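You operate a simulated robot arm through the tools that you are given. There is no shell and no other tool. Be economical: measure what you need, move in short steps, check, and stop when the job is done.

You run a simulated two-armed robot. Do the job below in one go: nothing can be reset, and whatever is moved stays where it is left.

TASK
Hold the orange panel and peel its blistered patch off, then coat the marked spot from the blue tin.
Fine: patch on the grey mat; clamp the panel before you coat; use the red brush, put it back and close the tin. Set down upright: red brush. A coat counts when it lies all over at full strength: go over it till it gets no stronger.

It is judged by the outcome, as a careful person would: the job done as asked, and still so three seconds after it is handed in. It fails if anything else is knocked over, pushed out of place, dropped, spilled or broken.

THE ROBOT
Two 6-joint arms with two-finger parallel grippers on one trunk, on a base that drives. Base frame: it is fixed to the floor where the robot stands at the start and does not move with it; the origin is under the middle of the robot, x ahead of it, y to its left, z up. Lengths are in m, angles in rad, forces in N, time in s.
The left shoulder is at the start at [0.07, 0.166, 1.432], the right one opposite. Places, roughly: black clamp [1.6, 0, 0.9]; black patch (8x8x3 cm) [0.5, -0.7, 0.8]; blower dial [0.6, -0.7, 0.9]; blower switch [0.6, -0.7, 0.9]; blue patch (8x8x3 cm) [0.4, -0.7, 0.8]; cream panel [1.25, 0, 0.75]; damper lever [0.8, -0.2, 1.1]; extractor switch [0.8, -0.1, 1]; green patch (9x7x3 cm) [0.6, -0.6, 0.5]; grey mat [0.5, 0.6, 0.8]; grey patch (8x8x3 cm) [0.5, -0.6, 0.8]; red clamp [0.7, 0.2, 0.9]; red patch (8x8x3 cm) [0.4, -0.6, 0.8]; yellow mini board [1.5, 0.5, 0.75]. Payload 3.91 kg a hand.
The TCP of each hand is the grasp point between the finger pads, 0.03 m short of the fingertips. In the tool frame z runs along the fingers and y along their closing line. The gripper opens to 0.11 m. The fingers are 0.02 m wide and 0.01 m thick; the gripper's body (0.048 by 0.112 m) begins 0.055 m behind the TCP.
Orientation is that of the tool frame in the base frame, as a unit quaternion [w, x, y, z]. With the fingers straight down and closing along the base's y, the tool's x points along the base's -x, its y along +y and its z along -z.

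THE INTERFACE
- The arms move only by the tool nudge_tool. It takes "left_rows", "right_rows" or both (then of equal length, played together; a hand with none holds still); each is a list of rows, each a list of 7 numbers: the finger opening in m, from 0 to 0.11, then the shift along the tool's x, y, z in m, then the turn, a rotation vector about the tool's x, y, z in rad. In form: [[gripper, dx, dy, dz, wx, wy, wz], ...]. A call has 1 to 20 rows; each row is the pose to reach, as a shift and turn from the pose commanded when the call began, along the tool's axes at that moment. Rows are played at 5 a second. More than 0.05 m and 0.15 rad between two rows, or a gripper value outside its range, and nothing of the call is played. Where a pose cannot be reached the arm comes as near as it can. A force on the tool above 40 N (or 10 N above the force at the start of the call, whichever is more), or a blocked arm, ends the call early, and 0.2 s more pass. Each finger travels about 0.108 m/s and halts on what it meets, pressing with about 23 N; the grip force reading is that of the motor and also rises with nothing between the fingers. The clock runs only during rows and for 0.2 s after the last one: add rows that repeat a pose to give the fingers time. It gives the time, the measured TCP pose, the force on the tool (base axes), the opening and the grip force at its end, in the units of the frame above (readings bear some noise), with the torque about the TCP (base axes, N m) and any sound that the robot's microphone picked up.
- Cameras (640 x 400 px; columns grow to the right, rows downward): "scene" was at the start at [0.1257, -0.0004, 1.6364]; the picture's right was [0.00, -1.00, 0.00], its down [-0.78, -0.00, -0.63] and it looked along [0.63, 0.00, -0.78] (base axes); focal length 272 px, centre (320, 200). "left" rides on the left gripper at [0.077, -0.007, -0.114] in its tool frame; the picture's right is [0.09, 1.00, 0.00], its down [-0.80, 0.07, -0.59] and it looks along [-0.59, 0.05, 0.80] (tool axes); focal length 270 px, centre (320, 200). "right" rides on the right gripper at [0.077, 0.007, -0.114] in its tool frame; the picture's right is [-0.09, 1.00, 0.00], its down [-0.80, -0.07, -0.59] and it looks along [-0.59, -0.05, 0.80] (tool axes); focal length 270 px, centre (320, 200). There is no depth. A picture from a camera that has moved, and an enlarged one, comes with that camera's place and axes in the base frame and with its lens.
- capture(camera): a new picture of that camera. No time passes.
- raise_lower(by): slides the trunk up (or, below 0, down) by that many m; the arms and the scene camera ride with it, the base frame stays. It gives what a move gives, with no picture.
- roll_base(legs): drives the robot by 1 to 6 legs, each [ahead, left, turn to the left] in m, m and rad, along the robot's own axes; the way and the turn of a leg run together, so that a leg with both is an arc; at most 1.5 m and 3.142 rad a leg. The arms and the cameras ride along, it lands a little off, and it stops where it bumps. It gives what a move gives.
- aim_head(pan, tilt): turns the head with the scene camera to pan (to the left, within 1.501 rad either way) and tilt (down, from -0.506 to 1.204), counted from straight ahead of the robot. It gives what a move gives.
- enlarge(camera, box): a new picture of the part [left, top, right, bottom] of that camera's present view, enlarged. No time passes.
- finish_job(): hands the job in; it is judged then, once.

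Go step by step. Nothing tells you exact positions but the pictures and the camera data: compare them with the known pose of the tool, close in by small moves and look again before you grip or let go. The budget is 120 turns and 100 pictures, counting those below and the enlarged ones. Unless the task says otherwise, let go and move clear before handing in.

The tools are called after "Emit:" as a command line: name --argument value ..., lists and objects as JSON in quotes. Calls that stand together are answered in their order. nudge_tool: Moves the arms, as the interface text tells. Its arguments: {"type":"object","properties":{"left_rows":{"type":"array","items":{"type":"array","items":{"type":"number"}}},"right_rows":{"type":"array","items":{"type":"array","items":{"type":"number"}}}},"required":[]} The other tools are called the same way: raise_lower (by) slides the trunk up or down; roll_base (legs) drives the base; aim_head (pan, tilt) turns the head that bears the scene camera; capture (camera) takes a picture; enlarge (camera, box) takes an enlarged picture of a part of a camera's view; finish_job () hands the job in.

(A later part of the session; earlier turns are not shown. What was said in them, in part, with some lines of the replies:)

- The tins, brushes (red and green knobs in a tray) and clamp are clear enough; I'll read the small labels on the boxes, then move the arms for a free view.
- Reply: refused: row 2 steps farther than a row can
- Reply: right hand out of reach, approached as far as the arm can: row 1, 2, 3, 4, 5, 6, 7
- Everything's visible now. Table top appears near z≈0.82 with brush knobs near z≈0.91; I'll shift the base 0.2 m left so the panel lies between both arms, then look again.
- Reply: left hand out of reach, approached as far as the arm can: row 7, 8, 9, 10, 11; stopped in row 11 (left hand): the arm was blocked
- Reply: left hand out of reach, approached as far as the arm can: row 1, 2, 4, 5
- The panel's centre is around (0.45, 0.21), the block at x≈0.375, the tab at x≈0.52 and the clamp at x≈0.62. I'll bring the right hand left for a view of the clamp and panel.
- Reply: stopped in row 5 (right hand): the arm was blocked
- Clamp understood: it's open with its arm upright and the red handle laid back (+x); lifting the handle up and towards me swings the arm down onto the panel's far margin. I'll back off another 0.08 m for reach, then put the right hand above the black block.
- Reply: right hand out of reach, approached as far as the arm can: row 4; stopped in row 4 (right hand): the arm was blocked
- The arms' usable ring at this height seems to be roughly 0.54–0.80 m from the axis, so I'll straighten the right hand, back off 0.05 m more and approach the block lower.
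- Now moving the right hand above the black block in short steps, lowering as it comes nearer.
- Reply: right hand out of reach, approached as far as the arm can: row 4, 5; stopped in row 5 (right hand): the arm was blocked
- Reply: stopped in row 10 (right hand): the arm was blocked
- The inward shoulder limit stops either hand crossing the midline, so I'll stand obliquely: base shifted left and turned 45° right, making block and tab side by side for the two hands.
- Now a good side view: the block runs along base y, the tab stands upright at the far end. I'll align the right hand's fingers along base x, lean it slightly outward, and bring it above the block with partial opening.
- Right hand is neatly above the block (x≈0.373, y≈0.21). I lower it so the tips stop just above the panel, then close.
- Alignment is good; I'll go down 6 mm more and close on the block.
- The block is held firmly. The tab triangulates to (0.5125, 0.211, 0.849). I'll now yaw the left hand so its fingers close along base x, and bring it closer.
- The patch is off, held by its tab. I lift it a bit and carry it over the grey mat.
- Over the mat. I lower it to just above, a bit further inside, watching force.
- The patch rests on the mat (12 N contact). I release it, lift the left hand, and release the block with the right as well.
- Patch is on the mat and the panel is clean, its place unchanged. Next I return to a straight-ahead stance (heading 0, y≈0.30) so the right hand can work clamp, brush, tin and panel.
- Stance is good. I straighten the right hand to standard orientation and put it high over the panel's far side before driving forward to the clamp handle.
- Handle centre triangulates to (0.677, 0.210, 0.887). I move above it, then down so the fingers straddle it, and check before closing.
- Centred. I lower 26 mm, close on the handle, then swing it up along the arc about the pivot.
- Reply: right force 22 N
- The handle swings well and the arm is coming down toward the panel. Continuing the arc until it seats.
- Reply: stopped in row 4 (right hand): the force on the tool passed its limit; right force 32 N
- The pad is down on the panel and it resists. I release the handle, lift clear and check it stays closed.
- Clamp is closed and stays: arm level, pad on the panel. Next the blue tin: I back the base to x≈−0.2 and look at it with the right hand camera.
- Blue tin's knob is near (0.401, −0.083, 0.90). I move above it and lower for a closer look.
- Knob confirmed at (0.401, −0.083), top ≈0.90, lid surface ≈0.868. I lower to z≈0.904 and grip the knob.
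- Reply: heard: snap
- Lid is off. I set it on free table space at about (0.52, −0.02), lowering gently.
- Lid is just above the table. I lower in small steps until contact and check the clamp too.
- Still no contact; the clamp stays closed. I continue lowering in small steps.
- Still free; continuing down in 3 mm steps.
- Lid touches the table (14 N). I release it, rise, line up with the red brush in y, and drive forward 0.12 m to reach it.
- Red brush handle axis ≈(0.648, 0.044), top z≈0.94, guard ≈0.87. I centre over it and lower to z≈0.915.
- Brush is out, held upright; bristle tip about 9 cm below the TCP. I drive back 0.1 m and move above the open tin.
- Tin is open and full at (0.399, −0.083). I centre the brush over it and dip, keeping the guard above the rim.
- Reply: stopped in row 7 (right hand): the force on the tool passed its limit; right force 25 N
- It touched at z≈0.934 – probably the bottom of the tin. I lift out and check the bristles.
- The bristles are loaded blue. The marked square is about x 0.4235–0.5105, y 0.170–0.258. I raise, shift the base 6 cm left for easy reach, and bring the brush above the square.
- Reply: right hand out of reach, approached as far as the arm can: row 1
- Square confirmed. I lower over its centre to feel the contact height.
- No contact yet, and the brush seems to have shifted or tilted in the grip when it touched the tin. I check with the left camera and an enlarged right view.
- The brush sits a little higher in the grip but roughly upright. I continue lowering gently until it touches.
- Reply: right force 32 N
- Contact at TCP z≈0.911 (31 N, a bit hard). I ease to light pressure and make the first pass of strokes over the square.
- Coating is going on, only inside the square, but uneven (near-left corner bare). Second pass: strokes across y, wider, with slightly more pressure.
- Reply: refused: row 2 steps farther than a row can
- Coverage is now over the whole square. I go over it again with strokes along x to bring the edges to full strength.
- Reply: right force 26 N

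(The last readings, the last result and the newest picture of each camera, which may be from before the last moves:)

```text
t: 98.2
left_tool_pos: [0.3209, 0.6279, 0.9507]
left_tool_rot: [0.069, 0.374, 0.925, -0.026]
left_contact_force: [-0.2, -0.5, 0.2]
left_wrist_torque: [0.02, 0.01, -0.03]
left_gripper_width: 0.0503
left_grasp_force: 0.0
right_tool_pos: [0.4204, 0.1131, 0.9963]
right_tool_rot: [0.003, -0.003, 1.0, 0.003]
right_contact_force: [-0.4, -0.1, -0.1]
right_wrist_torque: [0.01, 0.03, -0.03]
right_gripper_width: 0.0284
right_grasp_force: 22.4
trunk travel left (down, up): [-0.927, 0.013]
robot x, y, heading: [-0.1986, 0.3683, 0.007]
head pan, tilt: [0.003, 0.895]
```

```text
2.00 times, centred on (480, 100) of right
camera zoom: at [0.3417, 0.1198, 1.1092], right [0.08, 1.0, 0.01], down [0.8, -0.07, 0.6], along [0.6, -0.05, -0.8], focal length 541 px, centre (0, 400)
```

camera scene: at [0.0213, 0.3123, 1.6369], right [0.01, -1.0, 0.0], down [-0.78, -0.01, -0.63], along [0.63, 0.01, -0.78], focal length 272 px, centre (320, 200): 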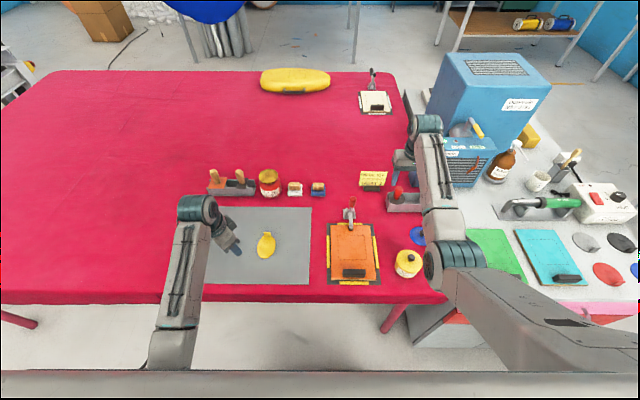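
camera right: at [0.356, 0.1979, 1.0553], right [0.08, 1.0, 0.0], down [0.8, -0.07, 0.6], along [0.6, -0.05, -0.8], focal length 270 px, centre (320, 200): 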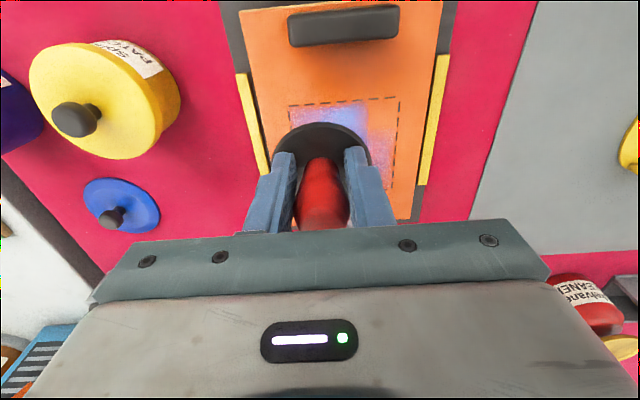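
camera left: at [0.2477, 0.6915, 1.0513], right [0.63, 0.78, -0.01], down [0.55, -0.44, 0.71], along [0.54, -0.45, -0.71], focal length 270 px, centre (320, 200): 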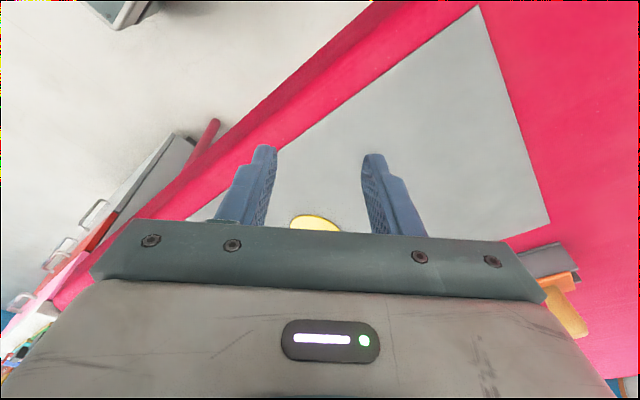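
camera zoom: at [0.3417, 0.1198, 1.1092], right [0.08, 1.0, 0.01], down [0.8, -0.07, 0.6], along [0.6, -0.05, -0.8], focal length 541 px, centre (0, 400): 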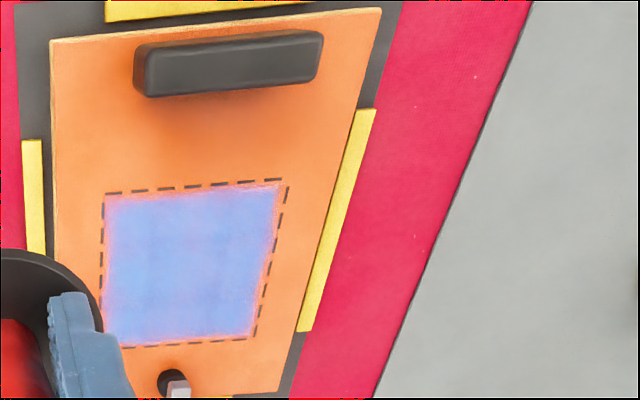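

The spot looks evenly blue. To be sure it is at full strength I re-dip lightly and go over it once more; first back to the tin.

Emit:
nudge_tool --right_rows '[[0.005, 0, -0.04, 0, 0, 0, 0], [0.005, 0.005, -0.085, 0, 0, 0, 0], [0.005, 0.01, -0.13, 0, 0, 0, 0], [0.005, 0.016, -0.17, 0.0, 0, 0, 0], [0.005, 0.021, -0.196, 0.0, 0, 0, 0], [0.005, 0.021, -0.196, 0.03, 0, 0, 0], [0.005, 0.021, -0.196, 0.05, 0, 0, 0], [0.005, 0.021, -0.196, 0.057, 0, 0, 0], [0.005, 0.021, -0.196, 0.061, 0, 0, 0]]'

Emit:
capture --camera "right"

```text
t: 100.2
left_tool_pos: [0.3211, 0.6315, 0.9498]
left_tool_rot: [0.071, 0.375, 0.924, -0.029]
left_contact_force: [-0.2, 0.1, 0.3]
left_wrist_torque: [-0.01, -0.02, 0.0]
left_gripper_width: 0.05
left_grasp_force: 0.0
right_tool_pos: [0.3999, -0.0769, 0.9345]
right_tool_rot: [0.004, -0.002, 1.0, 0.0]
right_contact_force: [-0.6, 0.1, -0.8]
right_wrist_torque: [-0.01, 0.01, -0.03]
right_gripper_width: 0.0279
right_grasp_force: 23.2
trunk travel left (down, up): [-0.927, 0.013]
robot x, y, heading: [-0.1945, 0.3703, 0.002]
head pan, tilt: [0.003, 0.895]
```

```text
14 pictures are left
camera right: at [0.3218, -0.0702, 1.0475], right [0.08, 1.0, 0.0], down [0.8, -0.07, 0.6], along [0.6, -0.05, -0.8], focal length 270 px, centre (320, 200)
```

right: 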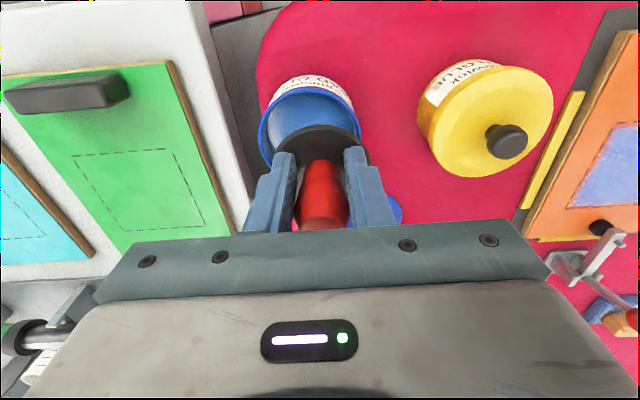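

Slightly recentre and lower a few mm more until light touch.

Emit:
nudge_tool --right_rows '[[0.005, 0, -0.006, 0.0, 0, 0, 0], [0.005, 0, -0.006, 0.004, 0, 0, 0], [0.005, 0, -0.006, 0.008, 0, 0, 0], [0.005, 0, -0.006, 0.011, 0, 0, 0], [0.005, 0, -0.006, 0.011, 0, 0, 0]]'

```text
t: 101.3
left_tool_pos: [0.3182, 0.6326, 0.9506]
left_tool_rot: [0.071, 0.374, 0.924, -0.029]
left_contact_force: [0.5, -0.1, -1.1]
left_wrist_torque: [0.0, 0.03, 0.02]
left_gripper_width: 0.05
left_grasp_force: 0.0
right_tool_pos: [0.4039, -0.0834, 0.9326]
right_tool_rot: [0.01, -0.003, 1.0, -0.001]
right_contact_force: [-9.2, 4.1, 26.4]
right_wrist_torque: [0.36, 0.61, 0.06]
right_gripper_width: 0.0279
right_grasp_force: 22.5
trunk travel left (down, up): [-0.927, 0.013]
robot x, y, heading: [-0.1951, 0.3655, 0.0]
head pan, tilt: [0.003, 0.895]
stopped in row 5 (right hand): the force on the tool passed its limit (the readings are from after the stop); the commanded pose is now the measured one
```

Touched the contents again. I lift, return over the panel and lower to stroke height.

Emit:
nudge_tool --right_rows '[[0.005, 0, 0, -0.035, 0, 0, 0], [0.005, 0, 0, -0.068, 0, 0, 0], [0.005, -0.004, 0.045, -0.068, 0, 0, 0], [0.005, -0.008, 0.09, -0.068, 0, 0, 0], [0.005, -0.012, 0.135, -0.068, 0, 0, 0], [0.005, -0.016, 0.18, -0.068, 0, 0, 0], [0.005, -0.02, 0.225, -0.068, 0, 0, 0], [0.005, -0.02, 0.258, -0.045, 0, 0, 0], [0.005, -0.02, 0.258, 0.0, 0, 0, 0], [0.005, -0.02, 0.258, 0.015, 0, 0, 0], [0.005, -0.02, 0.258, 0.022, 0, 0, 0]]'

```text
t: 103.8
left_tool_pos: [0.3182, 0.6312, 0.9512]
left_tool_rot: [0.072, 0.374, 0.924, -0.028]
left_contact_force: [0.2, 0.6, -0.4]
left_wrist_torque: [0.01, -0.05, 0.03]
left_gripper_width: 0.0504
left_grasp_force: 0.1
right_tool_pos: [0.4203, 0.174, 0.9093]
right_tool_rot: [0.013, -0.002, 1.0, -0.002]
right_contact_force: [0.5, -1.5, 19.2]
right_wrist_torque: [-0.09, -0.05, -0.02]
right_gripper_width: 0.0277
right_grasp_force: 22.7
trunk travel left (down, up): [-0.927, 0.013]
robot x, y, heading: [-0.1938, 0.3684, 0.004]
head pan, tilt: [0.003, 0.895]
```

In light contact; full pass with y strokes.

Emit:
nudge_tool --right_rows '[[0.005, 0.004, 0.042, 0, 0, 0, 0], [0.005, 0.004, 0.084, 0, 0, 0, 0], [0.005, -0.01, 0.084, 0, 0, 0, 0], [0.005, -0.01, 0.042, 0, 0, 0, 0], [0.005, -0.01, -0.002, 0, 0, 0, 0], [0.005, -0.024, -0.002, 0, 0, 0, 0], [0.005, -0.024, 0.042, 0, 0, 0, 0], [0.005, -0.024, 0.084, 0, 0, 0, 0], [0.005, -0.038, 0.084, 0, 0, 0, 0], [0.005, -0.038, 0.042, 0, 0, 0, 0], [0.005, -0.038, -0.002, 0, 0, 0, 0], [0.005, -0.052, -0.002, 0, 0, 0, 0], [0.005, -0.052, 0.042, 0, 0, 0, 0], [0.005, -0.052, 0.084, 0, 0, 0, 0], [0.005, -0.064, 0.084, 0, 0, 0, 0], [0.005, -0.064, 0.042, 0, 0, 0, 0], [0.005, -0.064, -0.002, 0, 0, 0, 0], [0.005, -0.076, -0.002, 0, 0, 0, 0], [0.005, -0.076, 0.042, 0, 0, 0, 0], [0.005, -0.076, 0.084, 0, 0, 0, 0]]'

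Emit:
nudge_tool --right_rows '[[0.005, 0.04, 0, 0, 0, 0, 0], [0.005, 0.08, 0, 0, 0, 0, 0], [0.005, 0.08, -0.02, 0, 0, 0, 0], [0.005, 0.04, -0.02, 0, 0, 0, 0], [0.005, 0.0, -0.02, 0, 0, 0, 0], [0.005, 0.0, -0.042, 0, 0, 0, 0], [0.005, 0.04, -0.042, 0, 0, 0, 0], [0.005, 0.08, -0.042, 0, 0, 0, 0], [0.005, 0.08, -0.064, 0, 0, 0, 0], [0.005, 0.04, -0.064, 0, 0, 0, 0], [0.005, 0.0, -0.064, 0, 0, 0, 0], [0.005, 0.0, -0.086, 0, 0, 0, 0], [0.005, 0.04, -0.086, 0, 0, 0, 0], [0.005, 0.08, -0.086, 0, 0, 0, 0], [0.005, 0.08, -0.086, -0.04, 0, 0, 0], [0.005, 0.08, -0.1, -0.08, 0, 0, 0], [0.005, 0.07, -0.14, -0.095, 0, 0, 0]]'

Emit:
enlarge --camera "scene" --box '[330, 170, 430, 260]'

Emit:
enlarge --camera "right" --box '[360, 0, 600, 200]'

```text
t: 104.4
left_tool_pos: [0.3183, 0.632, 0.9507]
left_tool_rot: [0.072, 0.375, 0.924, -0.028]
left_contact_force: [0.5, 0.0, 0.9]
left_wrist_torque: [0.05, 0.04, 0.01]
left_gripper_width: 0.05
left_grasp_force: 0.0
right_tool_pos: [0.4228, 0.2583, 0.908]
right_tool_rot: [0.012, -0.002, 1.0, 0.001]
right_contact_force: [-10.4, 1.8, 29.1]
right_wrist_torque: [0.15, 0.72, 0.0]
right_gripper_width: 0.0279
right_grasp_force: 22.8
trunk travel left (down, up): [-0.927, 0.013]
robot x, y, heading: [-0.1939, 0.3699, 0.003]
head pan, tilt: [0.003, 0.895]
stopped in row 3 (right hand): the force on the tool passed its limit (the readings are from after the stop); the commanded pose is now the measured one
```

```text
t: 108.0
left_tool_pos: [0.3209, 0.628, 0.9492]
left_tool_rot: [0.069, 0.375, 0.924, -0.027]
left_contact_force: [0.1, 0.6, -0.6]
left_wrist_torque: [0.01, 0.02, 0.02]
left_gripper_width: 0.05
left_grasp_force: 0.0
right_tool_pos: [0.3501, 0.1155, 0.9981]
right_tool_rot: [0.01, -0.002, 1.0, 0.001]
right_contact_force: [0.1, -0.1, -1.0]
right_wrist_torque: [0.04, 0.01, -0.02]
right_gripper_width: 0.0053
right_grasp_force: 0.1
trunk travel left (down, up): [-0.927, 0.013]
robot x, y, heading: [-0.1983, 0.3679, 0.003]
head pan, tilt: [0.003, 0.895]
```

```text
4.44 times, centred on (380, 215) of scene
camera zoom: at [-0.0698, 0.3648, 1.6364], right [0.01, -1.0, 0.0], down [-0.78, 0.0, -0.63], along [0.63, 0.01, -0.78], focal length 1207 px, centre (53, 133)
```

zoom: 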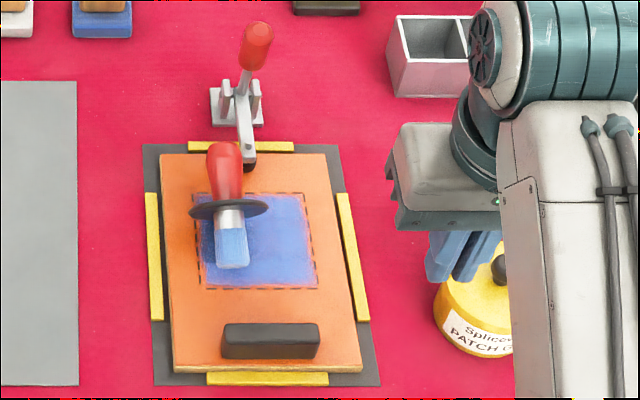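

```text
2.00 times, centred on (480, 100) of right
camera zoom: at [0.2714, 0.1208, 1.1101], right [0.09, 1.0, 0.0], down [0.79, -0.07, 0.61], along [0.61, -0.05, -0.79], focal length 541 px, centre (0, 400)
```

zoom: 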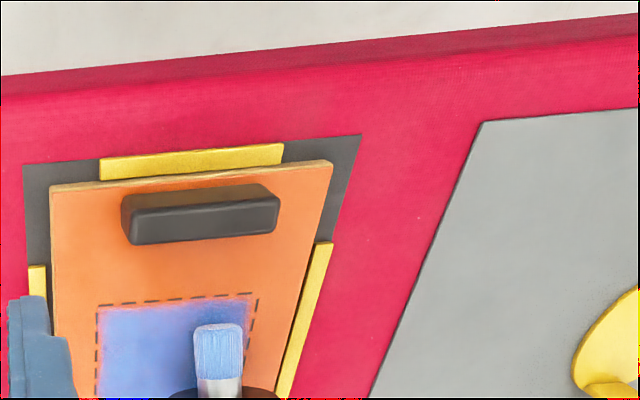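

The brush was pushed out of the fingers and now lies on the panel, handle toward the clamp; I must fetch it carefully. I bring the open right hand above it and look.

Emit:
nudge_tool --right_rows '[[0.03, -0.03, 0.03, 0, 0, 0, 0], [0.05, -0.06, 0.06, 0, 0, 0, 0], [0.06, -0.09, 0.09, 0, 0, 0, 0], [0.06, -0.12, 0.12, 0, 0, 0, 0], [0.06, -0.12, 0.12, 0, 0, 0, 0]]'

Emit:
capture --camera "right"

```text
t: 109.2
left_tool_pos: [0.3197, 0.6305, 0.9494]
left_tool_rot: [0.07, 0.375, 0.924, -0.027]
left_contact_force: [-0.3, 0.0, -0.9]
left_wrist_torque: [0.02, 0.03, 0.0]
left_gripper_width: 0.0503
left_grasp_force: 0.1
right_tool_pos: [0.4678, 0.2374, 1.0027]
right_tool_rot: [0.008, -0.002, 1.0, 0.001]
right_contact_force: [-0.7, -0.2, -1.0]
right_wrist_torque: [0.01, -0.01, -0.04]
right_gripper_width: 0.0601
right_grasp_force: 0.0
trunk travel left (down, up): [-0.927, 0.013]
robot x, y, heading: [-0.191, 0.3704, -0.003]
head pan, tilt: [0.003, 0.895]
```

```text
11 pictures are left
camera right: at [0.3888, 0.244, 1.1155], right [0.08, 1.0, 0.0], down [0.79, -0.07, 0.61], along [0.61, -0.05, -0.79], focal length 270 px, centre (320, 200)
```

right: 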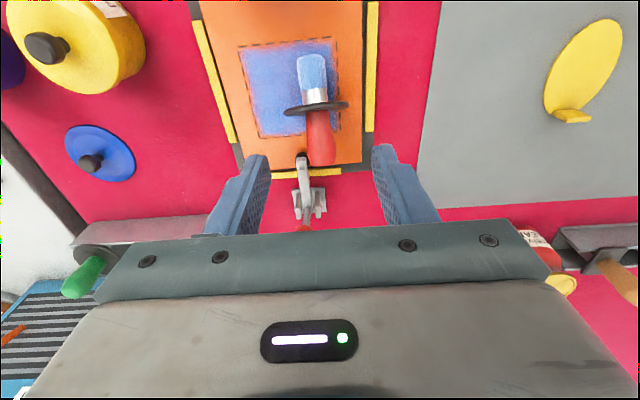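

The brush lies along x at y≈0.2345: guard x≈0.470, handle 0.475–0.54. I go down to just above the handle with a slight 10° lean and check.

Emit:
nudge_tool --right_rows '[[0.055, -0.015, -0.002, 0.02, 0, 0.06, 0], [0.055, -0.03, -0.003, 0.05, 0, 0.12, 0], [0.055, -0.032, -0.003, 0.08, 0, 0.186, 0], [0.055, -0.032, -0.003, 0.08, 0, 0.186, 0]]'

Emit:
capture --camera "right"

```text
t: 110.2
left_tool_pos: [0.32, 0.6294, 0.9502]
left_tool_rot: [0.07, 0.376, 0.924, -0.028]
left_contact_force: [-0.2, -0.1, -0.1]
left_wrist_torque: [0.0, 0.0, -0.01]
left_gripper_width: 0.05
left_grasp_force: 0.1
right_tool_pos: [0.5019, 0.2352, 0.9209]
right_tool_rot: [-0.084, -0.001, 0.996, 0.0]
right_contact_force: [-0.4, -1.1, 0.1]
right_wrist_torque: [0.02, 0.0, 0.01]
right_gripper_width: 0.0549
right_grasp_force: 0.0
trunk travel left (down, up): [-0.927, 0.013]
robot x, y, heading: [-0.1984, 0.3671, 0.003]
head pan, tilt: [0.003, 0.895]
```

```text
10 pictures are left
camera right: at [0.4461, 0.2418, 1.0465], right [0.08, 1.0, -0.01], down [0.89, -0.07, 0.45], along [0.45, -0.05, -0.89], focal length 270 px, centre (320, 200)
```

right: 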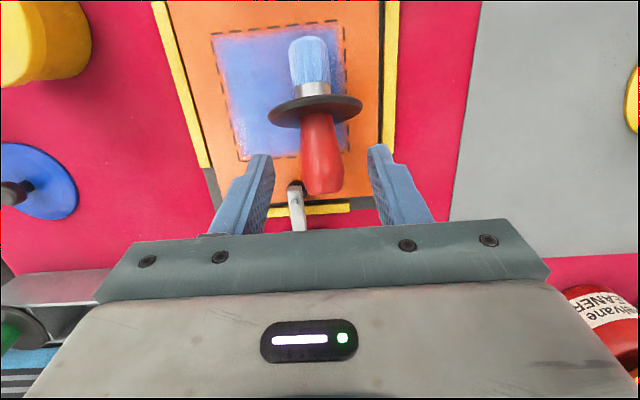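

Handle is centred between the fingers and clear of the clamp. I lower 39 mm and close gently on the handle.

Emit:
nudge_tool --right_rows '[[0.055, -0.002, 0, 0.018, 0, 0, 0], [0.055, -0.0045, 0, 0.0375, 0, 0, 0], [0.04, -0.0045, 0, 0.0375, 0, 0, 0], [0.025, -0.0045, 0, 0.0375, 0, 0, 0], [0.01, -0.0045, 0, 0.0375, 0, 0, 0], [0.005, -0.0045, 0, 0.0375, 0, 0, 0]]'

```text
t: 111.6
left_tool_pos: [0.3187, 0.6294, 0.9499]
left_tool_rot: [0.07, 0.376, 0.924, -0.029]
left_contact_force: [-0.1, -0.9, 0.0]
left_wrist_torque: [-0.01, -0.02, 0.0]
left_gripper_width: 0.0503
left_grasp_force: 0.0
right_tool_pos: [0.5019, 0.233, 0.8824]
right_tool_rot: [-0.084, -0.002, 0.996, 0.0]
right_contact_force: [0.8, -0.7, -0.1]
right_wrist_torque: [0.02, 0.01, 0.04]
right_gripper_width: 0.0282
right_grasp_force: 23.7
trunk travel left (down, up): [-0.927, 0.013]
robot x, y, heading: [-0.2001, 0.372, 0.003]
head pan, tilt: [0.003, 0.895]
```

Gripped. I lift straight up and move to the right, clear of the clamp.

Emit:
nudge_tool --right_rows '[[0.005, 0.005, 0, -0.03, 0, 0, 0], [0.005, 0.012, 0, -0.069, 0, 0, 0], [0.005, 0.019, 0, -0.108, 0, 0, 0], [0.005, 0.024, 0, -0.143, 0, 0, 0], [0.005, 0.024, -0.04, -0.148, 0, 0, 0], [0.005, 0.024, -0.085, -0.148, 0, 0, 0], [0.005, 0.024, -0.125, -0.148, 0, 0, 0]]'

Emit:
capture --camera "right"

```text
t: 113.2
left_tool_pos: [0.3197, 0.6296, 0.9501]
left_tool_rot: [0.069, 0.374, 0.924, -0.027]
left_contact_force: [-1.1, 0.6, 0.3]
left_wrist_torque: [-0.02, 0.0, 0.01]
left_gripper_width: 0.05
left_grasp_force: 0.0
right_tool_pos: [0.5045, 0.1058, 1.0333]
right_tool_rot: [-0.084, -0.001, 0.996, 0.001]
right_contact_force: [-0.3, -0.3, -0.3]
right_wrist_torque: [0.01, -0.03, -0.01]
right_gripper_width: 0.0283
right_grasp_force: 22.5
trunk travel left (down, up): [-0.927, 0.013]
robot x, y, heading: [-0.2004, 0.3641, 0.003]
head pan, tilt: [0.003, 0.895]
```

```text
9 pictures are left
camera right: at [0.4474, 0.113, 1.1588], right [0.08, 1.0, -0.01], down [0.89, -0.07, 0.45], along [0.45, -0.05, -0.89], focal length 270 px, centre (320, 200)
```

right: 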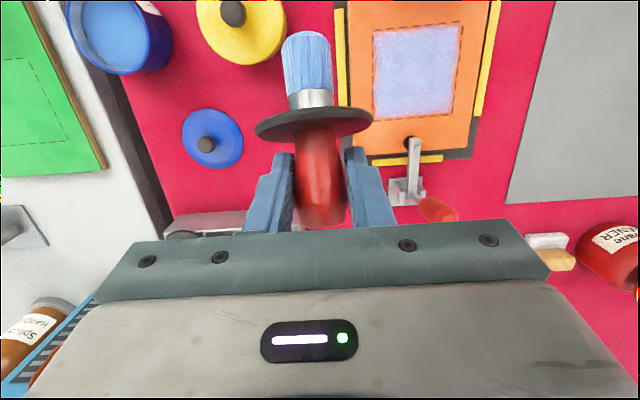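

The brush is held and the coat below looks intact and even. Now I pitch the hand forward step by step so the brush turns bristles-down.

Emit:
nudge_tool --right_rows '[[0.005, -0.006, 0, -0.001, 0, -0.145, 0], [0.005, -0.013, 0, -0.002, 0, -0.29, 0], [0.005, -0.019, 0, -0.003, 0, -0.435, 0], [0.005, -0.025, 0, -0.004, 0, -0.58, 0], [0.005, -0.031, 0, -0.005, 0, -0.725, 0], [0.005, -0.038, 0, -0.007, 0, -0.87, 0], [0.005, -0.044, 0, -0.008, 0, -1.015, 0], [0.005, -0.05, 0, -0.009, 0, -1.16, 0], [0.005, -0.056, 0, -0.01, 0, -1.305, 0], [0.005, -0.063, 0, -0.011, 0, -1.45, 0], [0.005, -0.069, 0, -0.012, 0, -1.58, 0]]'

Emit:
capture --camera "scene"

```text
t: 115.6
left_tool_pos: [0.3201, 0.6313, 0.9498]
left_tool_rot: [0.069, 0.375, 0.924, -0.028]
left_contact_force: [-0.2, -1.0, 0.1]
left_wrist_torque: [0.01, -0.02, -0.01]
left_gripper_width: 0.0502
left_grasp_force: 0.1
right_tool_pos: [0.5726, 0.1092, 1.0332]
right_tool_rot: [0.65, -0.001, 0.76, 0.001]
right_contact_force: [-0.6, 0.6, -0.8]
right_wrist_torque: [-0.03, 0.03, -0.05]
right_gripper_width: 0.0284
right_grasp_force: 23.1
trunk travel left (down, up): [-0.927, 0.013]
robot x, y, heading: [-0.2, 0.3667, 0.003]
head pan, tilt: [0.003, 0.895]
```

```text
8 pictures are left
camera scene: at [-0.0695, 0.3684, 1.6364], right [0.01, -1.0, 0.0], down [-0.78, 0.0, -0.63], along [0.63, 0.0, -0.78], focal length 272 px, centre (320, 200)
```

scene: 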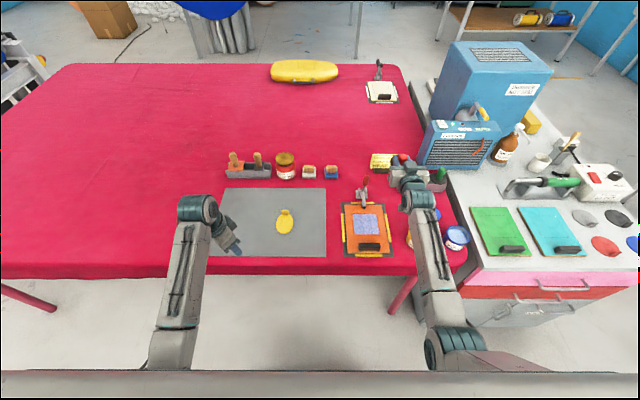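

The hand is now nearly horizontal (9° down). I check how the brush hangs.

Emit:
enlarge --camera "scene" --box '[360, 140, 460, 220]'

```text
5.00 times, centred on (410, 180) of scene
camera zoom: at [-0.0695, 0.3684, 1.6364], right [0.01, -1.0, 0.0], down [-0.78, 0.0, -0.63], along [0.63, 0.0, -0.78], focal length 1358 px, centre (-130, 300)
```

zoom: 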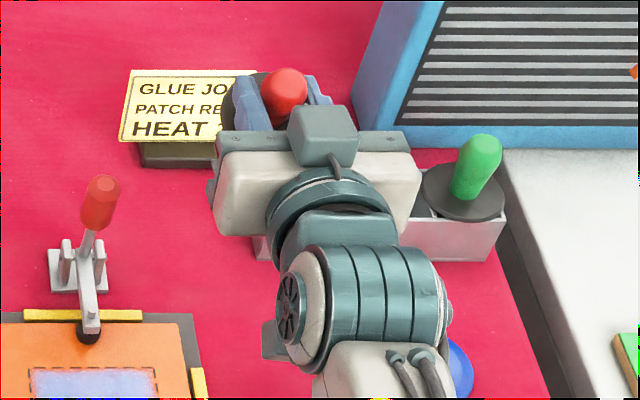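

Emit:
capture --camera "right"

```text
6 pictures are left
camera right: at [0.4476, 0.1152, 0.9744], right [0.01, 1.0, 0.09], down [-0.46, -0.07, 0.88], along [0.89, -0.05, 0.46], focal length 270 px, centre (320, 200)
```

right: 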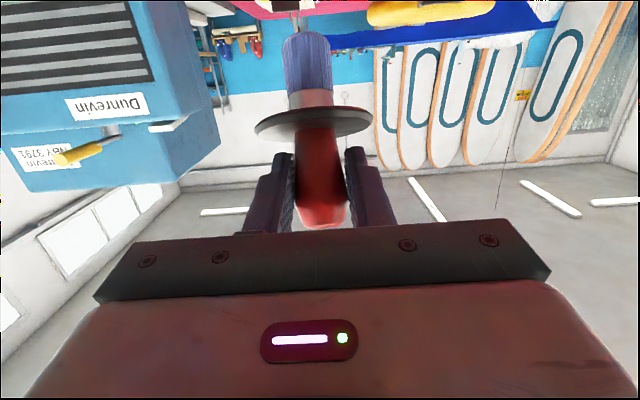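

The brush hangs bristles-down, tilted about 13° back. I add a little more down-pitch for camera clearance over the table, align with the slot in y, and drive forward.

Emit:
nudge_tool --right_rows '[[0.005, 0, -0.022, 0, 0, 0.07, 0], [0.005, 0, -0.044, 0, 0, 0.14, 0], [0.005, 0, -0.065, 0, 0, 0.14, 0]]'

Emit:
roll_base --legs '[[0.075, 0, 0]]'

Emit:
nudge_tool --right_rows '[[0.005, 0, 0, 0, 0, 0, 0]]'

```text
t: 116.4
left_tool_pos: [0.3208, 0.6304, 0.9499]
left_tool_rot: [0.068, 0.375, 0.924, -0.027]
left_contact_force: [-1.5, -1.3, -0.4]
left_wrist_torque: [0.01, 0.03, -0.02]
left_gripper_width: 0.05
left_grasp_force: 0.1
right_tool_pos: [0.575, 0.0438, 1.0335]
right_tool_rot: [0.593, 0.0, 0.805, 0.0]
right_contact_force: [0.2, -0.7, -0.6]
right_wrist_torque: [0.03, -0.01, 0.02]
right_gripper_width: 0.0284
right_grasp_force: 23.0
trunk travel left (down, up): [-0.927, 0.013]
robot x, y, heading: [-0.1964, 0.367, 0.005]
head pan, tilt: [0.003, 0.895]
```

```text
t: 117.5
left_tool_pos: [0.3865, 0.6301, 0.9528]
left_tool_rot: [0.072, 0.375, 0.924, -0.028]
left_contact_force: [-0.1, -0.1, 0.6]
left_wrist_torque: [0.03, -0.04, 0.01]
left_gripper_width: 0.0504
left_grasp_force: 0.1
right_tool_pos: [0.6397, 0.0429, 1.0376]
right_tool_rot: [0.596, -0.001, 0.803, 0.001]
right_contact_force: [0.3, 0.2, 0.0]
right_wrist_torque: [-0.01, 0.04, -0.02]
right_gripper_width: 0.0281
right_grasp_force: 23.1
trunk travel left (down, up): [-0.927, 0.013]
robot x, y, heading: [-0.1247, 0.3662, 0.003]
head pan, tilt: [0.003, 0.895]
```

```text
t: 117.9
left_tool_pos: [0.3917, 0.6296, 0.9514]
left_tool_rot: [0.071, 0.375, 0.924, -0.028]
left_contact_force: [0.0, 0.7, 0.4]
left_wrist_torque: [-0.02, 0.02, 0.02]
left_gripper_width: 0.05
left_grasp_force: 0.0
right_tool_pos: [0.6454, 0.0443, 1.0347]
right_tool_rot: [0.595, -0.002, 0.804, 0.002]
right_contact_force: [-0.7, -0.2, -1.4]
right_wrist_torque: [-0.01, 0.04, -0.02]
right_gripper_width: 0.0283
right_grasp_force: 22.9
trunk travel left (down, up): [-0.927, 0.013]
robot x, y, heading: [-0.1245, 0.3719, 0.002]
head pan, tilt: [0.003, 0.895]
```

Emit:
nudge_tool --right_rows '[[0.005, 0.028, 0, 0.009, 0, 0, 0], [0.005, 0.057, 0, 0.019, 0, 0, 0], [0.005, 0.081, 0, 0.0275, 0, 0, 0]]'

Emit:
enlarge --camera "scene" --box '[370, 150, 470, 230]'

```text
t: 118.7
left_tool_pos: [0.3916, 0.6303, 0.9503]
left_tool_rot: [0.071, 0.375, 0.924, -0.028]
left_contact_force: [0.5, -0.2, 0.3]
left_wrist_torque: [0.01, 0.01, -0.03]
left_gripper_width: 0.0501
left_grasp_force: 0.1
right_tool_pos: [0.6481, 0.0402, 0.9481]
right_tool_rot: [0.595, -0.001, 0.804, 0.0]
right_contact_force: [-0.3, -0.3, -0.5]
right_wrist_torque: [0.0, 0.01, 0.01]
right_gripper_width: 0.0286
right_grasp_force: 22.7
trunk travel left (down, up): [-0.927, 0.013]
robot x, y, heading: [-0.1262, 0.3665, 0.003]
head pan, tilt: [0.003, 0.895]
```

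```text
5.00 times, centred on (420, 190) of scene
camera zoom: at [0.0012, 0.3687, 1.6365], right [0.01, -1.0, 0.0], down [-0.78, 0.0, -0.63], along [0.63, 0.0, -0.78], focal length 1358 px, centre (-180, 250)
```

zoom: 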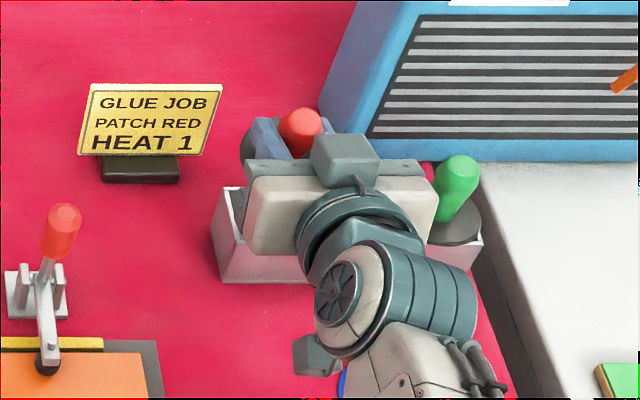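

Comparing sizes in the hand picture, the brush axis passes through the TCP and currently leans bristles-forward by ~10°, so pitching the hand 10° further down makes it upright. I do that just above the slot and check.

Emit:
nudge_tool --right_rows '[[0.005, -0.01, 0.001, -0.003, 0, 0, 0], [0.005, -0.01, 0.001, -0.003, 0, 0.09, 0], [0.005, -0.01, 0.001, -0.003, 0, 0.18, 0], [0.005, -0.01, 0.001, -0.003, 0, 0.18, 0]]'

Emit:
capture --camera "right"

```text
t: 119.7
left_tool_pos: [0.3923, 0.6319, 0.9499]
left_tool_rot: [0.07, 0.375, 0.924, -0.028]
left_contact_force: [0.7, 0.6, -1.0]
left_wrist_torque: [-0.04, 0.01, -0.01]
left_gripper_width: 0.0501
left_grasp_force: 0.0
right_tool_pos: [0.6479, 0.0439, 0.9589]
right_tool_rot: [0.519, -0.001, 0.855, 0.001]
right_contact_force: [0.5, 0.2, 0.1]
right_wrist_torque: [0.0, 0.04, -0.01]
right_gripper_width: 0.0283
right_grasp_force: 23.1
trunk travel left (down, up): [-0.927, 0.013]
robot x, y, heading: [-0.124, 0.3677, -0.0]
head pan, tilt: [0.003, 0.895]
```

```text
4 pictures are left
camera right: at [0.5106, 0.0499, 0.9426], right [0.04, 1.0, 0.08], down [-0.16, -0.07, 0.98], along [0.99, -0.05, 0.15], focal length 270 px, centre (320, 200)
```

right: 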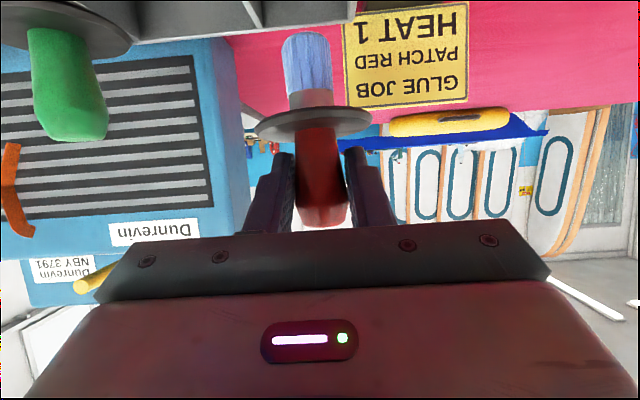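

Bristles still lean slightly forward (~9°), so I pitch 0.15 rad more and lower the brush into its slot in steps.

Emit:
nudge_tool --right_rows '[[0.005, 0, 0, 0, 0, 0.075, 0], [0.005, 0, 0, 0, 0, 0.15, 0], [0.005, 0.0133, 0, 0.007, 0, 0.15, 0], [0.005, 0.0266, 0, 0.0138, 0, 0.15, 0], [0.005, 0.0355, 0, 0.0184, 0, 0.15, 0], [0.005, 0.0417, 0, 0.0217, 0, 0.15, 0]]'

```text
t: 121.1
left_tool_pos: [0.3924, 0.6289, 0.9491]
left_tool_rot: [0.07, 0.375, 0.924, -0.028]
left_contact_force: [0.0, 0.4, -0.7]
left_wrist_torque: [0.01, -0.02, 0.01]
left_gripper_width: 0.0502
left_grasp_force: 0.1
right_tool_pos: [0.6482, 0.0441, 0.9116]
right_tool_rot: [0.454, -0.001, 0.891, 0.0]
right_contact_force: [0.4, -0.3, 0.5]
right_wrist_torque: [0.0, 0.0, 0.02]
right_gripper_width: 0.0281
right_grasp_force: 22.8
trunk travel left (down, up): [-0.927, 0.013]
robot x, y, heading: [-0.1177, 0.3698, -0.0]
head pan, tilt: [0.003, 0.895]
```

In the slot with no side contact. I lower the last millimetres until the guard seats.

Emit:
nudge_tool --right_rows '[[0.005, 0.0024, 0, 0.0018, 0, 0, 0], [0.005, 0.0049, 0, 0.0035, 0, 0, 0], [0.005, 0.0065, 0, 0.0047, 0, 0, 0], [0.005, 0.0081, 0, 0.0059, 0, 0, 0]]'

```text
t: 122.1
left_tool_pos: [0.3914, 0.6302, 0.9504]
left_tool_rot: [0.07, 0.376, 0.924, -0.028]
left_contact_force: [0.2, -0.2, -0.5]
left_wrist_torque: [-0.04, -0.05, 0.05]
left_gripper_width: 0.0502
left_grasp_force: 0.0
right_tool_pos: [0.6479, 0.0453, 0.9045]
right_tool_rot: [0.456, -0.002, 0.89, 0.001]
right_contact_force: [2.2, -2.4, 11.2]
right_wrist_torque: [0.09, -0.44, -0.14]
right_gripper_width: 0.0282
right_grasp_force: 23.0
trunk travel left (down, up): [-0.927, 0.013]
robot x, y, heading: [-0.1274, 0.3679, 0.001]
head pan, tilt: [0.003, 0.895]
```

Seated (11 N). I open and withdraw back and up along the finger direction, then check.

Emit:
nudge_tool --right_rows '[[0.035, 0, 0, 0, 0, 0, 0], [0.05, 0, 0, 0, 0, 0, 0], [0.06, 0, 0, 0, 0, 0, 0], [0.06, 0, 0, -0.03, 0, 0, 0], [0.06, 0, 0, -0.06, 0, 0, 0], [0.06, 0, 0, -0.1, 0, 0, 0]]'

Emit:
capture --camera "right"

```text
t: 123.5
left_tool_pos: [0.3909, 0.6299, 0.9516]
left_tool_rot: [0.07, 0.375, 0.924, -0.028]
left_contact_force: [-0.3, 0.3, -0.1]
left_wrist_torque: [0.01, 0.01, 0.01]
left_gripper_width: 0.05
left_grasp_force: 0.2
right_tool_pos: [0.5645, 0.045, 0.9628]
right_tool_rot: [0.455, -0.002, 0.89, 0.001]
right_contact_force: [0.9, -0.1, 0.7]
right_wrist_torque: [-0.01, -0.03, 0.0]
right_gripper_width: 0.0599
right_grasp_force: 0.1
trunk travel left (down, up): [-0.927, 0.013]
robot x, y, heading: [-0.1238, 0.3652, 0.002]
head pan, tilt: [0.003, 0.895]
```

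```text
3 pictures are left
camera right: at [0.4277, 0.0512, 0.9668], right [0.05, 1.0, 0.07], down [-0.01, -0.07, 1.0], along [1.0, -0.05, 0.01], focal length 270 px, centre (320, 200)
```

right: 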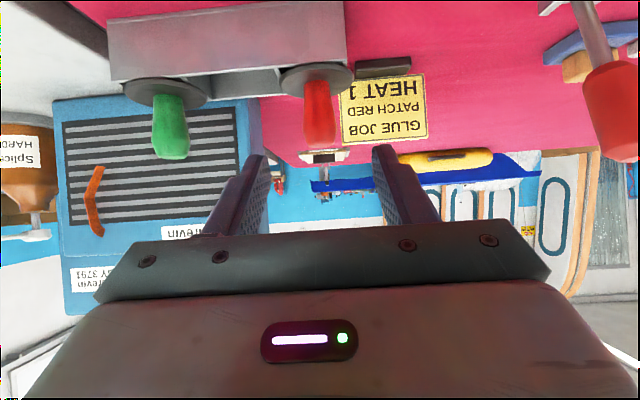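

Both brushes stand upright in the rack. Now the lid: I back the base to x≈−0.2 and turn the hand straight down again.

Emit:
roll_base --legs '[[-0.073, 0, 0]]'

Emit:
nudge_tool --right_rows '[[0.06, -0.0324, 0, -0.0234, 0, 0, 0], [0.06, -0.0324, 0, -0.0234, 0, 0.135, 0], [0.06, -0.0324, -0.01, -0.0234, 0, 0.27, 0], [0.06, -0.0324, -0.02, -0.0234, 0, 0.405, 0], [0.06, -0.0324, -0.03, -0.0234, 0, 0.54, 0], [0.06, -0.0324, -0.04, -0.0234, 0, 0.675, 0], [0.06, -0.0324, -0.05, -0.0234, 0, 0.81, 0], [0.06, -0.0324, -0.065, -0.0234, 0, 0.945, 0], [0.06, -0.0324, -0.065, -0.0234, 0, 0.945, 0]]'

```text
t: 124.5
left_tool_pos: [0.3239, 0.6302, 0.9473]
left_tool_rot: [0.067, 0.376, 0.924, -0.029]
left_contact_force: [0.7, -0.2, -0.7]
left_wrist_torque: [-0.02, 0.05, 0.01]
left_gripper_width: 0.0503
left_grasp_force: 0.0
right_tool_pos: [0.4998, 0.0463, 0.9572]
right_tool_rot: [0.452, -0.001, 0.892, 0.001]
right_contact_force: [-0.2, 0.1, -0.6]
right_wrist_torque: [0.02, 0.02, -0.02]
right_gripper_width: 0.0601
right_grasp_force: 0.0
trunk travel left (down, up): [-0.927, 0.013]
robot x, y, heading: [-0.195, 0.3714, 0.006]
head pan, tilt: [0.003, 0.895]
```

```text
t: 126.5
left_tool_pos: [0.3186, 0.6302, 0.9493]
left_tool_rot: [0.07, 0.376, 0.924, -0.028]
left_contact_force: [0.2, -0.3, 0.4]
left_wrist_torque: [-0.01, 0.02, 0.01]
left_gripper_width: 0.0504
left_grasp_force: 0.1
right_tool_pos: [0.4925, -0.0198, 1.0026]
right_tool_rot: [-0.002, -0.002, 1.0, 0.0]
right_contact_force: [0.2, -1.1, -0.3]
right_wrist_torque: [0.02, -0.03, 0.01]
right_gripper_width: 0.0601
right_grasp_force: 0.2
trunk travel left (down, up): [-0.927, 0.013]
robot x, y, heading: [-0.1977, 0.3691, 0.001]
head pan, tilt: [0.003, 0.895]
```

Hand is vertical at y≈−0.02. The lid was left at (0.520, −0.021) with grip height 0.857; I go there and grip the knob.

Emit:
nudge_tool --right_rows '[[0.06, -0.0275, -0.0015, 0.03, 0, 0, 0], [0.06, -0.0275, -0.0015, 0.07, 0, 0, 0], [0.06, -0.0275, -0.0015, 0.11, 0, 0, 0], [0.06, -0.0275, -0.0015, 0.137, 0, 0, 0], [0.06, -0.0275, -0.0015, 0.143, 0, 0, 0], [0.04, -0.0275, -0.0015, 0.143, 0, 0, 0], [0.025, -0.0275, -0.0015, 0.143, 0, 0, 0], [0.01, -0.0275, -0.0015, 0.143, 0, 0, 0], [0.005, -0.0275, -0.0015, 0.143, 0, 0, 0], [0.005, -0.0275, -0.0015, 0.143, 0, 0, 0]]'

```text
t: 128.7
left_tool_pos: [0.3183, 0.6308, 0.9508]
left_tool_rot: [0.071, 0.375, 0.924, -0.028]
left_contact_force: [-0.7, -0.3, 0.2]
left_wrist_torque: [0.01, 0.01, 0.04]
left_gripper_width: 0.05
left_grasp_force: 0.0
right_tool_pos: [0.5222, -0.022, 0.8567]
right_tool_rot: [0.0, -0.002, 1.0, 0.0]
right_contact_force: [0.0, -1.9, 6.1]
right_wrist_torque: [-0.06, -0.01, -0.03]
right_gripper_width: 0.0199
right_grasp_force: 22.8
trunk travel left (down, up): [-0.927, 0.013]
robot x, y, heading: [-0.198, 0.3677, -0.001]
head pan, tilt: [0.003, 0.895]
```

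Lid held. I carry it above the tin and take a look before seating it.

Emit:
nudge_tool --right_rows '[[0.005, 0, 0, -0.04, 0, 0, 0], [0.005, 0, 0, -0.08, 0, 0, 0], [0.005, 0, 0, -0.115, 0, 0, 0], [0.005, 0.04, -0.02, -0.115, 0, 0, 0], [0.005, 0.08, -0.04, -0.115, 0, 0, 0], [0.005, 0.12, -0.06, -0.115, 0, 0, 0], [0.005, 0.12, -0.06, -0.09, 0, 0, 0]]'

Emit:
capture --camera "right"

```text
t: 130.3
left_tool_pos: [0.3205, 0.6308, 0.9488]
left_tool_rot: [0.069, 0.375, 0.924, -0.029]
left_contact_force: [0.6, 0.0, 0.1]
left_wrist_torque: [0.02, -0.01, -0.01]
left_gripper_width: 0.0499
left_grasp_force: 0.0
right_tool_pos: [0.4017, -0.083, 0.9478]
right_tool_rot: [-0.003, -0.002, 1.0, 0.0]
right_contact_force: [-1.1, -0.1, -0.9]
right_wrist_torque: [0.01, 0.0, 0.01]
right_gripper_width: 0.0197
right_grasp_force: 23.0
trunk travel left (down, up): [-0.927, 0.013]
robot x, y, heading: [-0.1972, 0.3665, 0.0]
head pan, tilt: [0.003, 0.895]
```

```text
2 pictures are left
camera right: at [0.3253, -0.0761, 1.0615], right [0.09, 1.0, 0.0], down [0.8, -0.07, 0.59], along [0.59, -0.05, -0.81], focal length 270 px, centre (320, 200)
```

right: 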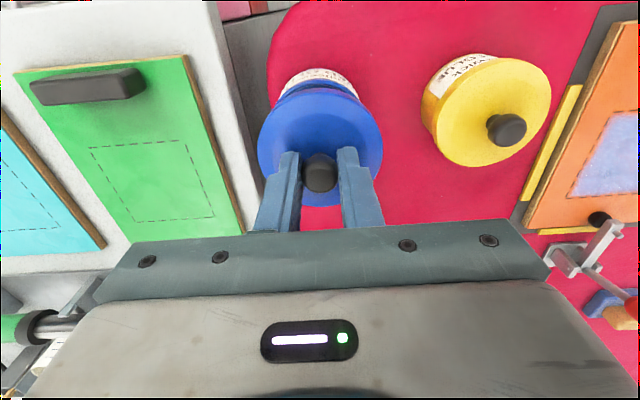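

Lid is aligned over the tin. I lower it to its original height and press lightly until it seats.

Emit:
nudge_tool --right_rows '[[0.005, 0.001, 0.0005, 0.02, 0, 0, 0], [0.005, 0.001, 0.0005, 0.032, 0, 0, 0], [0.005, 0.001, 0.0005, 0.038, 0, 0, 0], [0.005, 0.001, 0.0005, 0.042, 0, 0, 0], [0.005, 0.001, 0.0005, 0.045, 0, 0, 0]]'

```text
t: 131.5
left_tool_pos: [0.3188, 0.6312, 0.949]
left_tool_rot: [0.071, 0.375, 0.924, -0.027]
left_contact_force: [-0.1, -1.3, -0.6]
left_wrist_torque: [0.02, 0.0, 0.02]
left_gripper_width: 0.0498
left_grasp_force: 0.0
right_tool_pos: [0.4005, -0.0811, 0.9059]
right_tool_rot: [0.001, -0.002, 1.0, -0.001]
right_contact_force: [1.9, -0.9, 12.2]
right_wrist_torque: [0.0, 0.18, -0.01]
right_gripper_width: 0.0199
right_grasp_force: 23.2
trunk travel left (down, up): [-0.927, 0.013]
robot x, y, heading: [-0.1979, 0.3695, 0.002]
head pan, tilt: [0.003, 0.895]
```

It sits at the original height (0.906). I press a bit more to make sure it snaps shut.

Emit:
nudge_tool --right_rows '[[0.005, 0, 0, 0.002, 0, 0, 0], [0.005, 0, 0, 0.004, 0, 0, 0], [0.005, 0, 0, 0.004, 0, 0, 0]]'

```text
t: 132.3
left_tool_pos: [0.3157, 0.6318, 0.9515]
left_tool_rot: [0.071, 0.376, 0.923, -0.028]
left_contact_force: [0.3, 0.1, 0.6]
left_wrist_torque: [-0.03, 0.03, 0.01]
left_gripper_width: 0.0502
left_grasp_force: 0.0
right_tool_pos: [0.4001, -0.0807, 0.9053]
right_tool_rot: [0.004, -0.002, 1.0, -0.003]
right_contact_force: [9.9, -8.0, 35.8]
right_wrist_torque: [-0.12, -0.22, 0.01]
right_gripper_width: 0.0202
right_grasp_force: 23.1
trunk travel left (down, up): [-0.927, 0.013]
robot x, y, heading: [-0.2002, 0.3705, -0.0]
head pan, tilt: [0.003, 0.895]
```

Firmly seated. I ease off, release the knob, rise, and view the whole scene.

Emit:
nudge_tool --right_rows '[[0.005, 0, 0, -0.005, 0, 0, 0], [0.03, 0, 0, -0.005, 0, 0, 0], [0.05, 0, 0, -0.005, 0, 0, 0], [0.06, 0, 0, -0.005, 0, 0, 0], [0.06, 0, 0, -0.04, 0, 0, 0], [0.06, 0, 0, -0.08, 0, 0, 0], [0.06, -0.03, -0.03, -0.1, 0, 0, 0], [0.06, -0.03, -0.07, -0.1, 0, 0, 0], [0.06, -0.03, -0.11, -0.1, 0, 0, 0]]'

Emit:
enlarge --camera "scene" --box '[250, 130, 480, 275]'

```text
t: 134.3
left_tool_pos: [0.3185, 0.6299, 0.9508]
left_tool_rot: [0.07, 0.375, 0.924, -0.028]
left_contact_force: [0.0, 0.7, 0.2]
left_wrist_torque: [0.02, 0.0, 0.0]
left_gripper_width: 0.0501
left_grasp_force: 0.0
right_tool_pos: [0.4298, -0.1926, 1.0005]
right_tool_rot: [-0.001, -0.001, 1.0, 0.001]
right_contact_force: [0.8, -0.5, -0.3]
right_wrist_torque: [0.0, -0.01, -0.02]
right_gripper_width: 0.0601
right_grasp_force: 0.0
trunk travel left (down, up): [-0.927, 0.013]
robot x, y, heading: [-0.1945, 0.3693, -0.001]
head pan, tilt: [0.003, 0.895]
```

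```text
2.76 times, centred on (365, 202) of scene
camera zoom: at [-0.0735, 0.3675, 1.6366], right [0.01, -1.0, 0.0], down [-0.78, 0.0, -0.63], along [0.63, 0.0, -0.78], focal length 749 px, centre (196, 193)
```

zoom: 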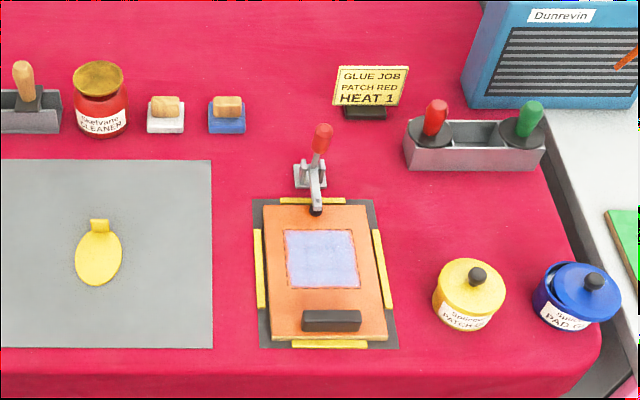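

The brush, patch, clamp and coat look right, but the blue lid sits off-centre on the tin. I use the last picture from right above it to measure the offset.

Emit:
nudge_tool --right_rows '[[0.06, 0.01, 0.04, 0, 0, 0, 0], [0.06, 0.02, 0.08, 0, 0, 0, 0], [0.06, 0.025, 0.105, 0, 0, 0, 0], [0.06, 0.025, 0.105, 0, 0, 0, 0]]'

Emit:
enlarge --camera "right" --box '[220, 10, 420, 190]'

```text
t: 135.3
left_tool_pos: [0.3192, 0.6301, 0.9497]
left_tool_rot: [0.069, 0.375, 0.924, -0.027]
left_contact_force: [0.8, -0.5, 0.4]
left_wrist_torque: [0.02, 0.01, 0.0]
left_gripper_width: 0.0501
left_grasp_force: 0.1
right_tool_pos: [0.4043, -0.0867, 1.0019]
right_tool_rot: [-0.002, 0.0, 1.0, 0.0]
right_contact_force: [-0.1, 1.2, -0.5]
right_wrist_torque: [0.02, -0.02, 0.03]
right_gripper_width: 0.0601
right_grasp_force: 0.0
trunk travel left (down, up): [-0.927, 0.013]
robot x, y, heading: [-0.1953, 0.37, 0.001]
head pan, tilt: [0.003, 0.895]
```

```text
2.22 times, centred on (320, 100) of right
camera zoom: at [0.3275, -0.0796, 1.1155], right [0.09, 1.0, 0.0], down [0.8, -0.07, 0.59], along [0.59, -0.05, -0.81], focal length 601 px, centre (320, 422)
```

zoom: 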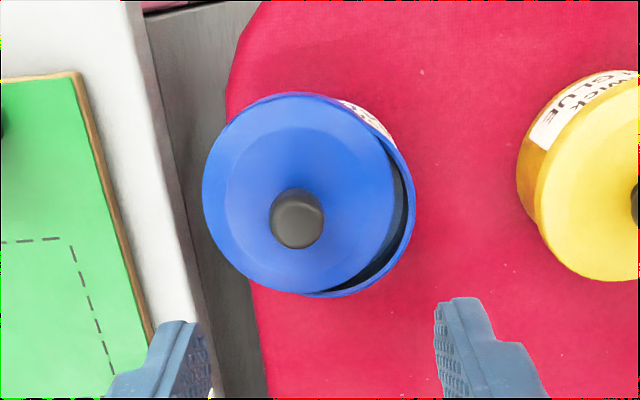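

Measured: lid centre (0.394, −0.0935), tin centre (0.398, −0.086). I regrip the knob, lift slightly, shift onto the tin centre and lower.

Emit:
nudge_tool --right_rows '[[0.06, 0.01, -0.0068, 0.03, 0, 0, 0], [0.06, 0.01, -0.0068, 0.065, 0, 0, 0], [0.06, 0.01, -0.0068, 0.092, 0, 0, 0], [0.04, 0.01, -0.0068, 0.092, 0, 0, 0], [0.025, 0.01, -0.0068, 0.092, 0, 0, 0], [0.01, 0.01, -0.0068, 0.092, 0, 0, 0], [0.005, 0.01, -0.0068, 0.092, 0, 0, 0]]'

```text
t: 136.9
left_tool_pos: [0.3193, 0.63, 0.9494]
left_tool_rot: [0.07, 0.375, 0.924, -0.027]
left_contact_force: [0.2, -0.2, -0.7]
left_wrist_torque: [0.02, 0.0, 0.02]
left_gripper_width: 0.0504
left_grasp_force: 0.1
right_tool_pos: [0.3962, -0.0943, 0.9092]
right_tool_rot: [-0.002, -0.001, 1.0, -0.001]
right_contact_force: [0.5, 0.1, -0.6]
right_wrist_torque: [0.01, -0.01, -0.01]
right_gripper_width: 0.0201
right_grasp_force: 23.2
trunk travel left (down, up): [-0.927, 0.013]
robot x, y, heading: [-0.1952, 0.367, -0.002]
head pan, tilt: [0.003, 0.895]
```

Knob gripped. Lift 2 cm, shift to the tin's centre, lower to just above.

Emit:
nudge_tool --right_rows '[[0.005, 0, 0, -0.01, 0, 0, 0], [0.005, 0, 0, -0.02, 0, 0, 0], [0.005, -0.004, 0.008, -0.02, 0, 0, 0], [0.005, -0.004, 0.008, -0.01, 0, 0, 0], [0.005, -0.004, 0.008, -0.004, 0, 0, 0], [0.005, -0.004, 0.008, -0.002, 0, 0, 0], [0.005, -0.004, 0.008, 0.0, 0, 0, 0]]'

```text
t: 138.5
left_tool_pos: [0.3189, 0.6305, 0.9507]
left_tool_rot: [0.071, 0.375, 0.924, -0.029]
left_contact_force: [0.4, -0.5, 0.2]
left_wrist_torque: [0.01, 0.01, -0.02]
left_gripper_width: 0.0499
left_grasp_force: 0.0
right_tool_pos: [0.4015, -0.0858, 0.9094]
right_tool_rot: [0.0, -0.002, 1.0, -0.001]
right_contact_force: [0.1, -1.7, 9.0]
right_wrist_torque: [-0.03, 0.11, 0.04]
right_gripper_width: 0.0201
right_grasp_force: 23.5
trunk travel left (down, up): [-0.927, 0.013]
robot x, y, heading: [-0.1984, 0.3677, -0.0]
head pan, tilt: [0.003, 0.895]
```

Contact at 0.909. Press gradually and listen.

Emit:
nudge_tool --right_rows '[[0.005, -0.004, 0, 0.002, 0, 0, 0], [0.005, 0, 0, 0.004, 0, 0, 0], [0.005, 0, 0, 0.006, 0, 0, 0]]'

```text
t: 139.3
left_tool_pos: [0.318, 0.6319, 0.9505]
left_tool_rot: [0.072, 0.375, 0.924, -0.028]
left_contact_force: [0.1, -0.3, 0.1]
left_wrist_torque: [0.01, 0.0, -0.01]
left_gripper_width: 0.0498
left_grasp_force: 0.0
right_tool_pos: [0.4001, -0.0837, 0.9058]
right_tool_rot: [0.002, -0.002, 1.0, -0.002]
right_contact_force: [8.0, -3.9, 28.4]
right_wrist_torque: [-0.11, -0.3, 0.04]
right_gripper_width: 0.0204
right_grasp_force: 23.1
trunk travel left (down, up): [-0.927, 0.013]
robot x, y, heading: [-0.1982, 0.3698, 0.002]
head pan, tilt: [0.003, 0.895]
heard: snap
```

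A snap: the lid has clicked on. I relax the pressure, open the fingers and rise straight up.

Emit:
nudge_tool --right_rows '[[0.005, 0.001, 0, -0.005, 0, 0, 0], [0.02, 0.001, 0, -0.005, 0, 0, 0], [0.035, 0.001, 0, -0.005, 0, 0, 0], [0.06, 0.001, 0, -0.005, 0, 0, 0], [0.06, 0.001, 0, -0.005, 0, 0, 0], [0.06, 0.001, 0, -0.03, 0, 0, 0], [0.06, 0.001, 0, -0.07, 0, 0, 0], [0.06, 0.001, 0, -0.1, 0, 0, 0]]'

```text
t: 141.1
left_tool_pos: [0.3198, 0.6304, 0.9502]
left_tool_rot: [0.07, 0.375, 0.924, -0.028]
left_contact_force: [-0.8, 0.3, 0.6]
left_wrist_torque: [0.0, 0.01, -0.01]
left_gripper_width: 0.0501
left_grasp_force: 0.2
right_tool_pos: [0.3982, -0.0823, 1.0031]
right_tool_rot: [-0.001, -0.002, 1.0, 0.0]
right_contact_force: [0.0, -0.3, 0.2]
right_wrist_torque: [0.0, -0.01, 0.0]
right_gripper_width: 0.0602
right_grasp_force: 0.1
trunk travel left (down, up): [-0.927, 0.013]
robot x, y, heading: [-0.1981, 0.3717, -0.002]
head pan, tilt: [0.003, 0.895]
```

The tin's lid has snapped back on, the red brush is upright in its rack, the panel is clamped and coated, and the patch lies on the grey mat. Both hands are clear, so I hand it in.

Emit:
finish_job

```text
The job is handed in.
```

I handed the job in, but I ran out of pictures before the end, so the coat's strength and the lid's final fit weren't checked by eye.

- **Panel and patch:** I held the orange panel by its block and peeled the patch off. It lies on the grey mat.
- **Clamp:** The red clamp was closed on the panel before coating and still looked closed in the last wide picture.
- **Coat:** I went over the whole marked square several times from the blue tin. The last pass, after a second dip, was cut short because the brush came out of the fingers. The coat looked even in the last wide picture but paler than right after brushing, so I can't be sure it is at full strength.
- **Brush:** The red brush came out of the gripper and lay on the coated panel for a short while. I picked it up and stood it upright in its rack.
- **Blue tin:** The lid first went on off-centre. I put it back on, and it snapped shut with the lid close to its original height. The tin seems to have moved a few millimetres when I dipped the brush.
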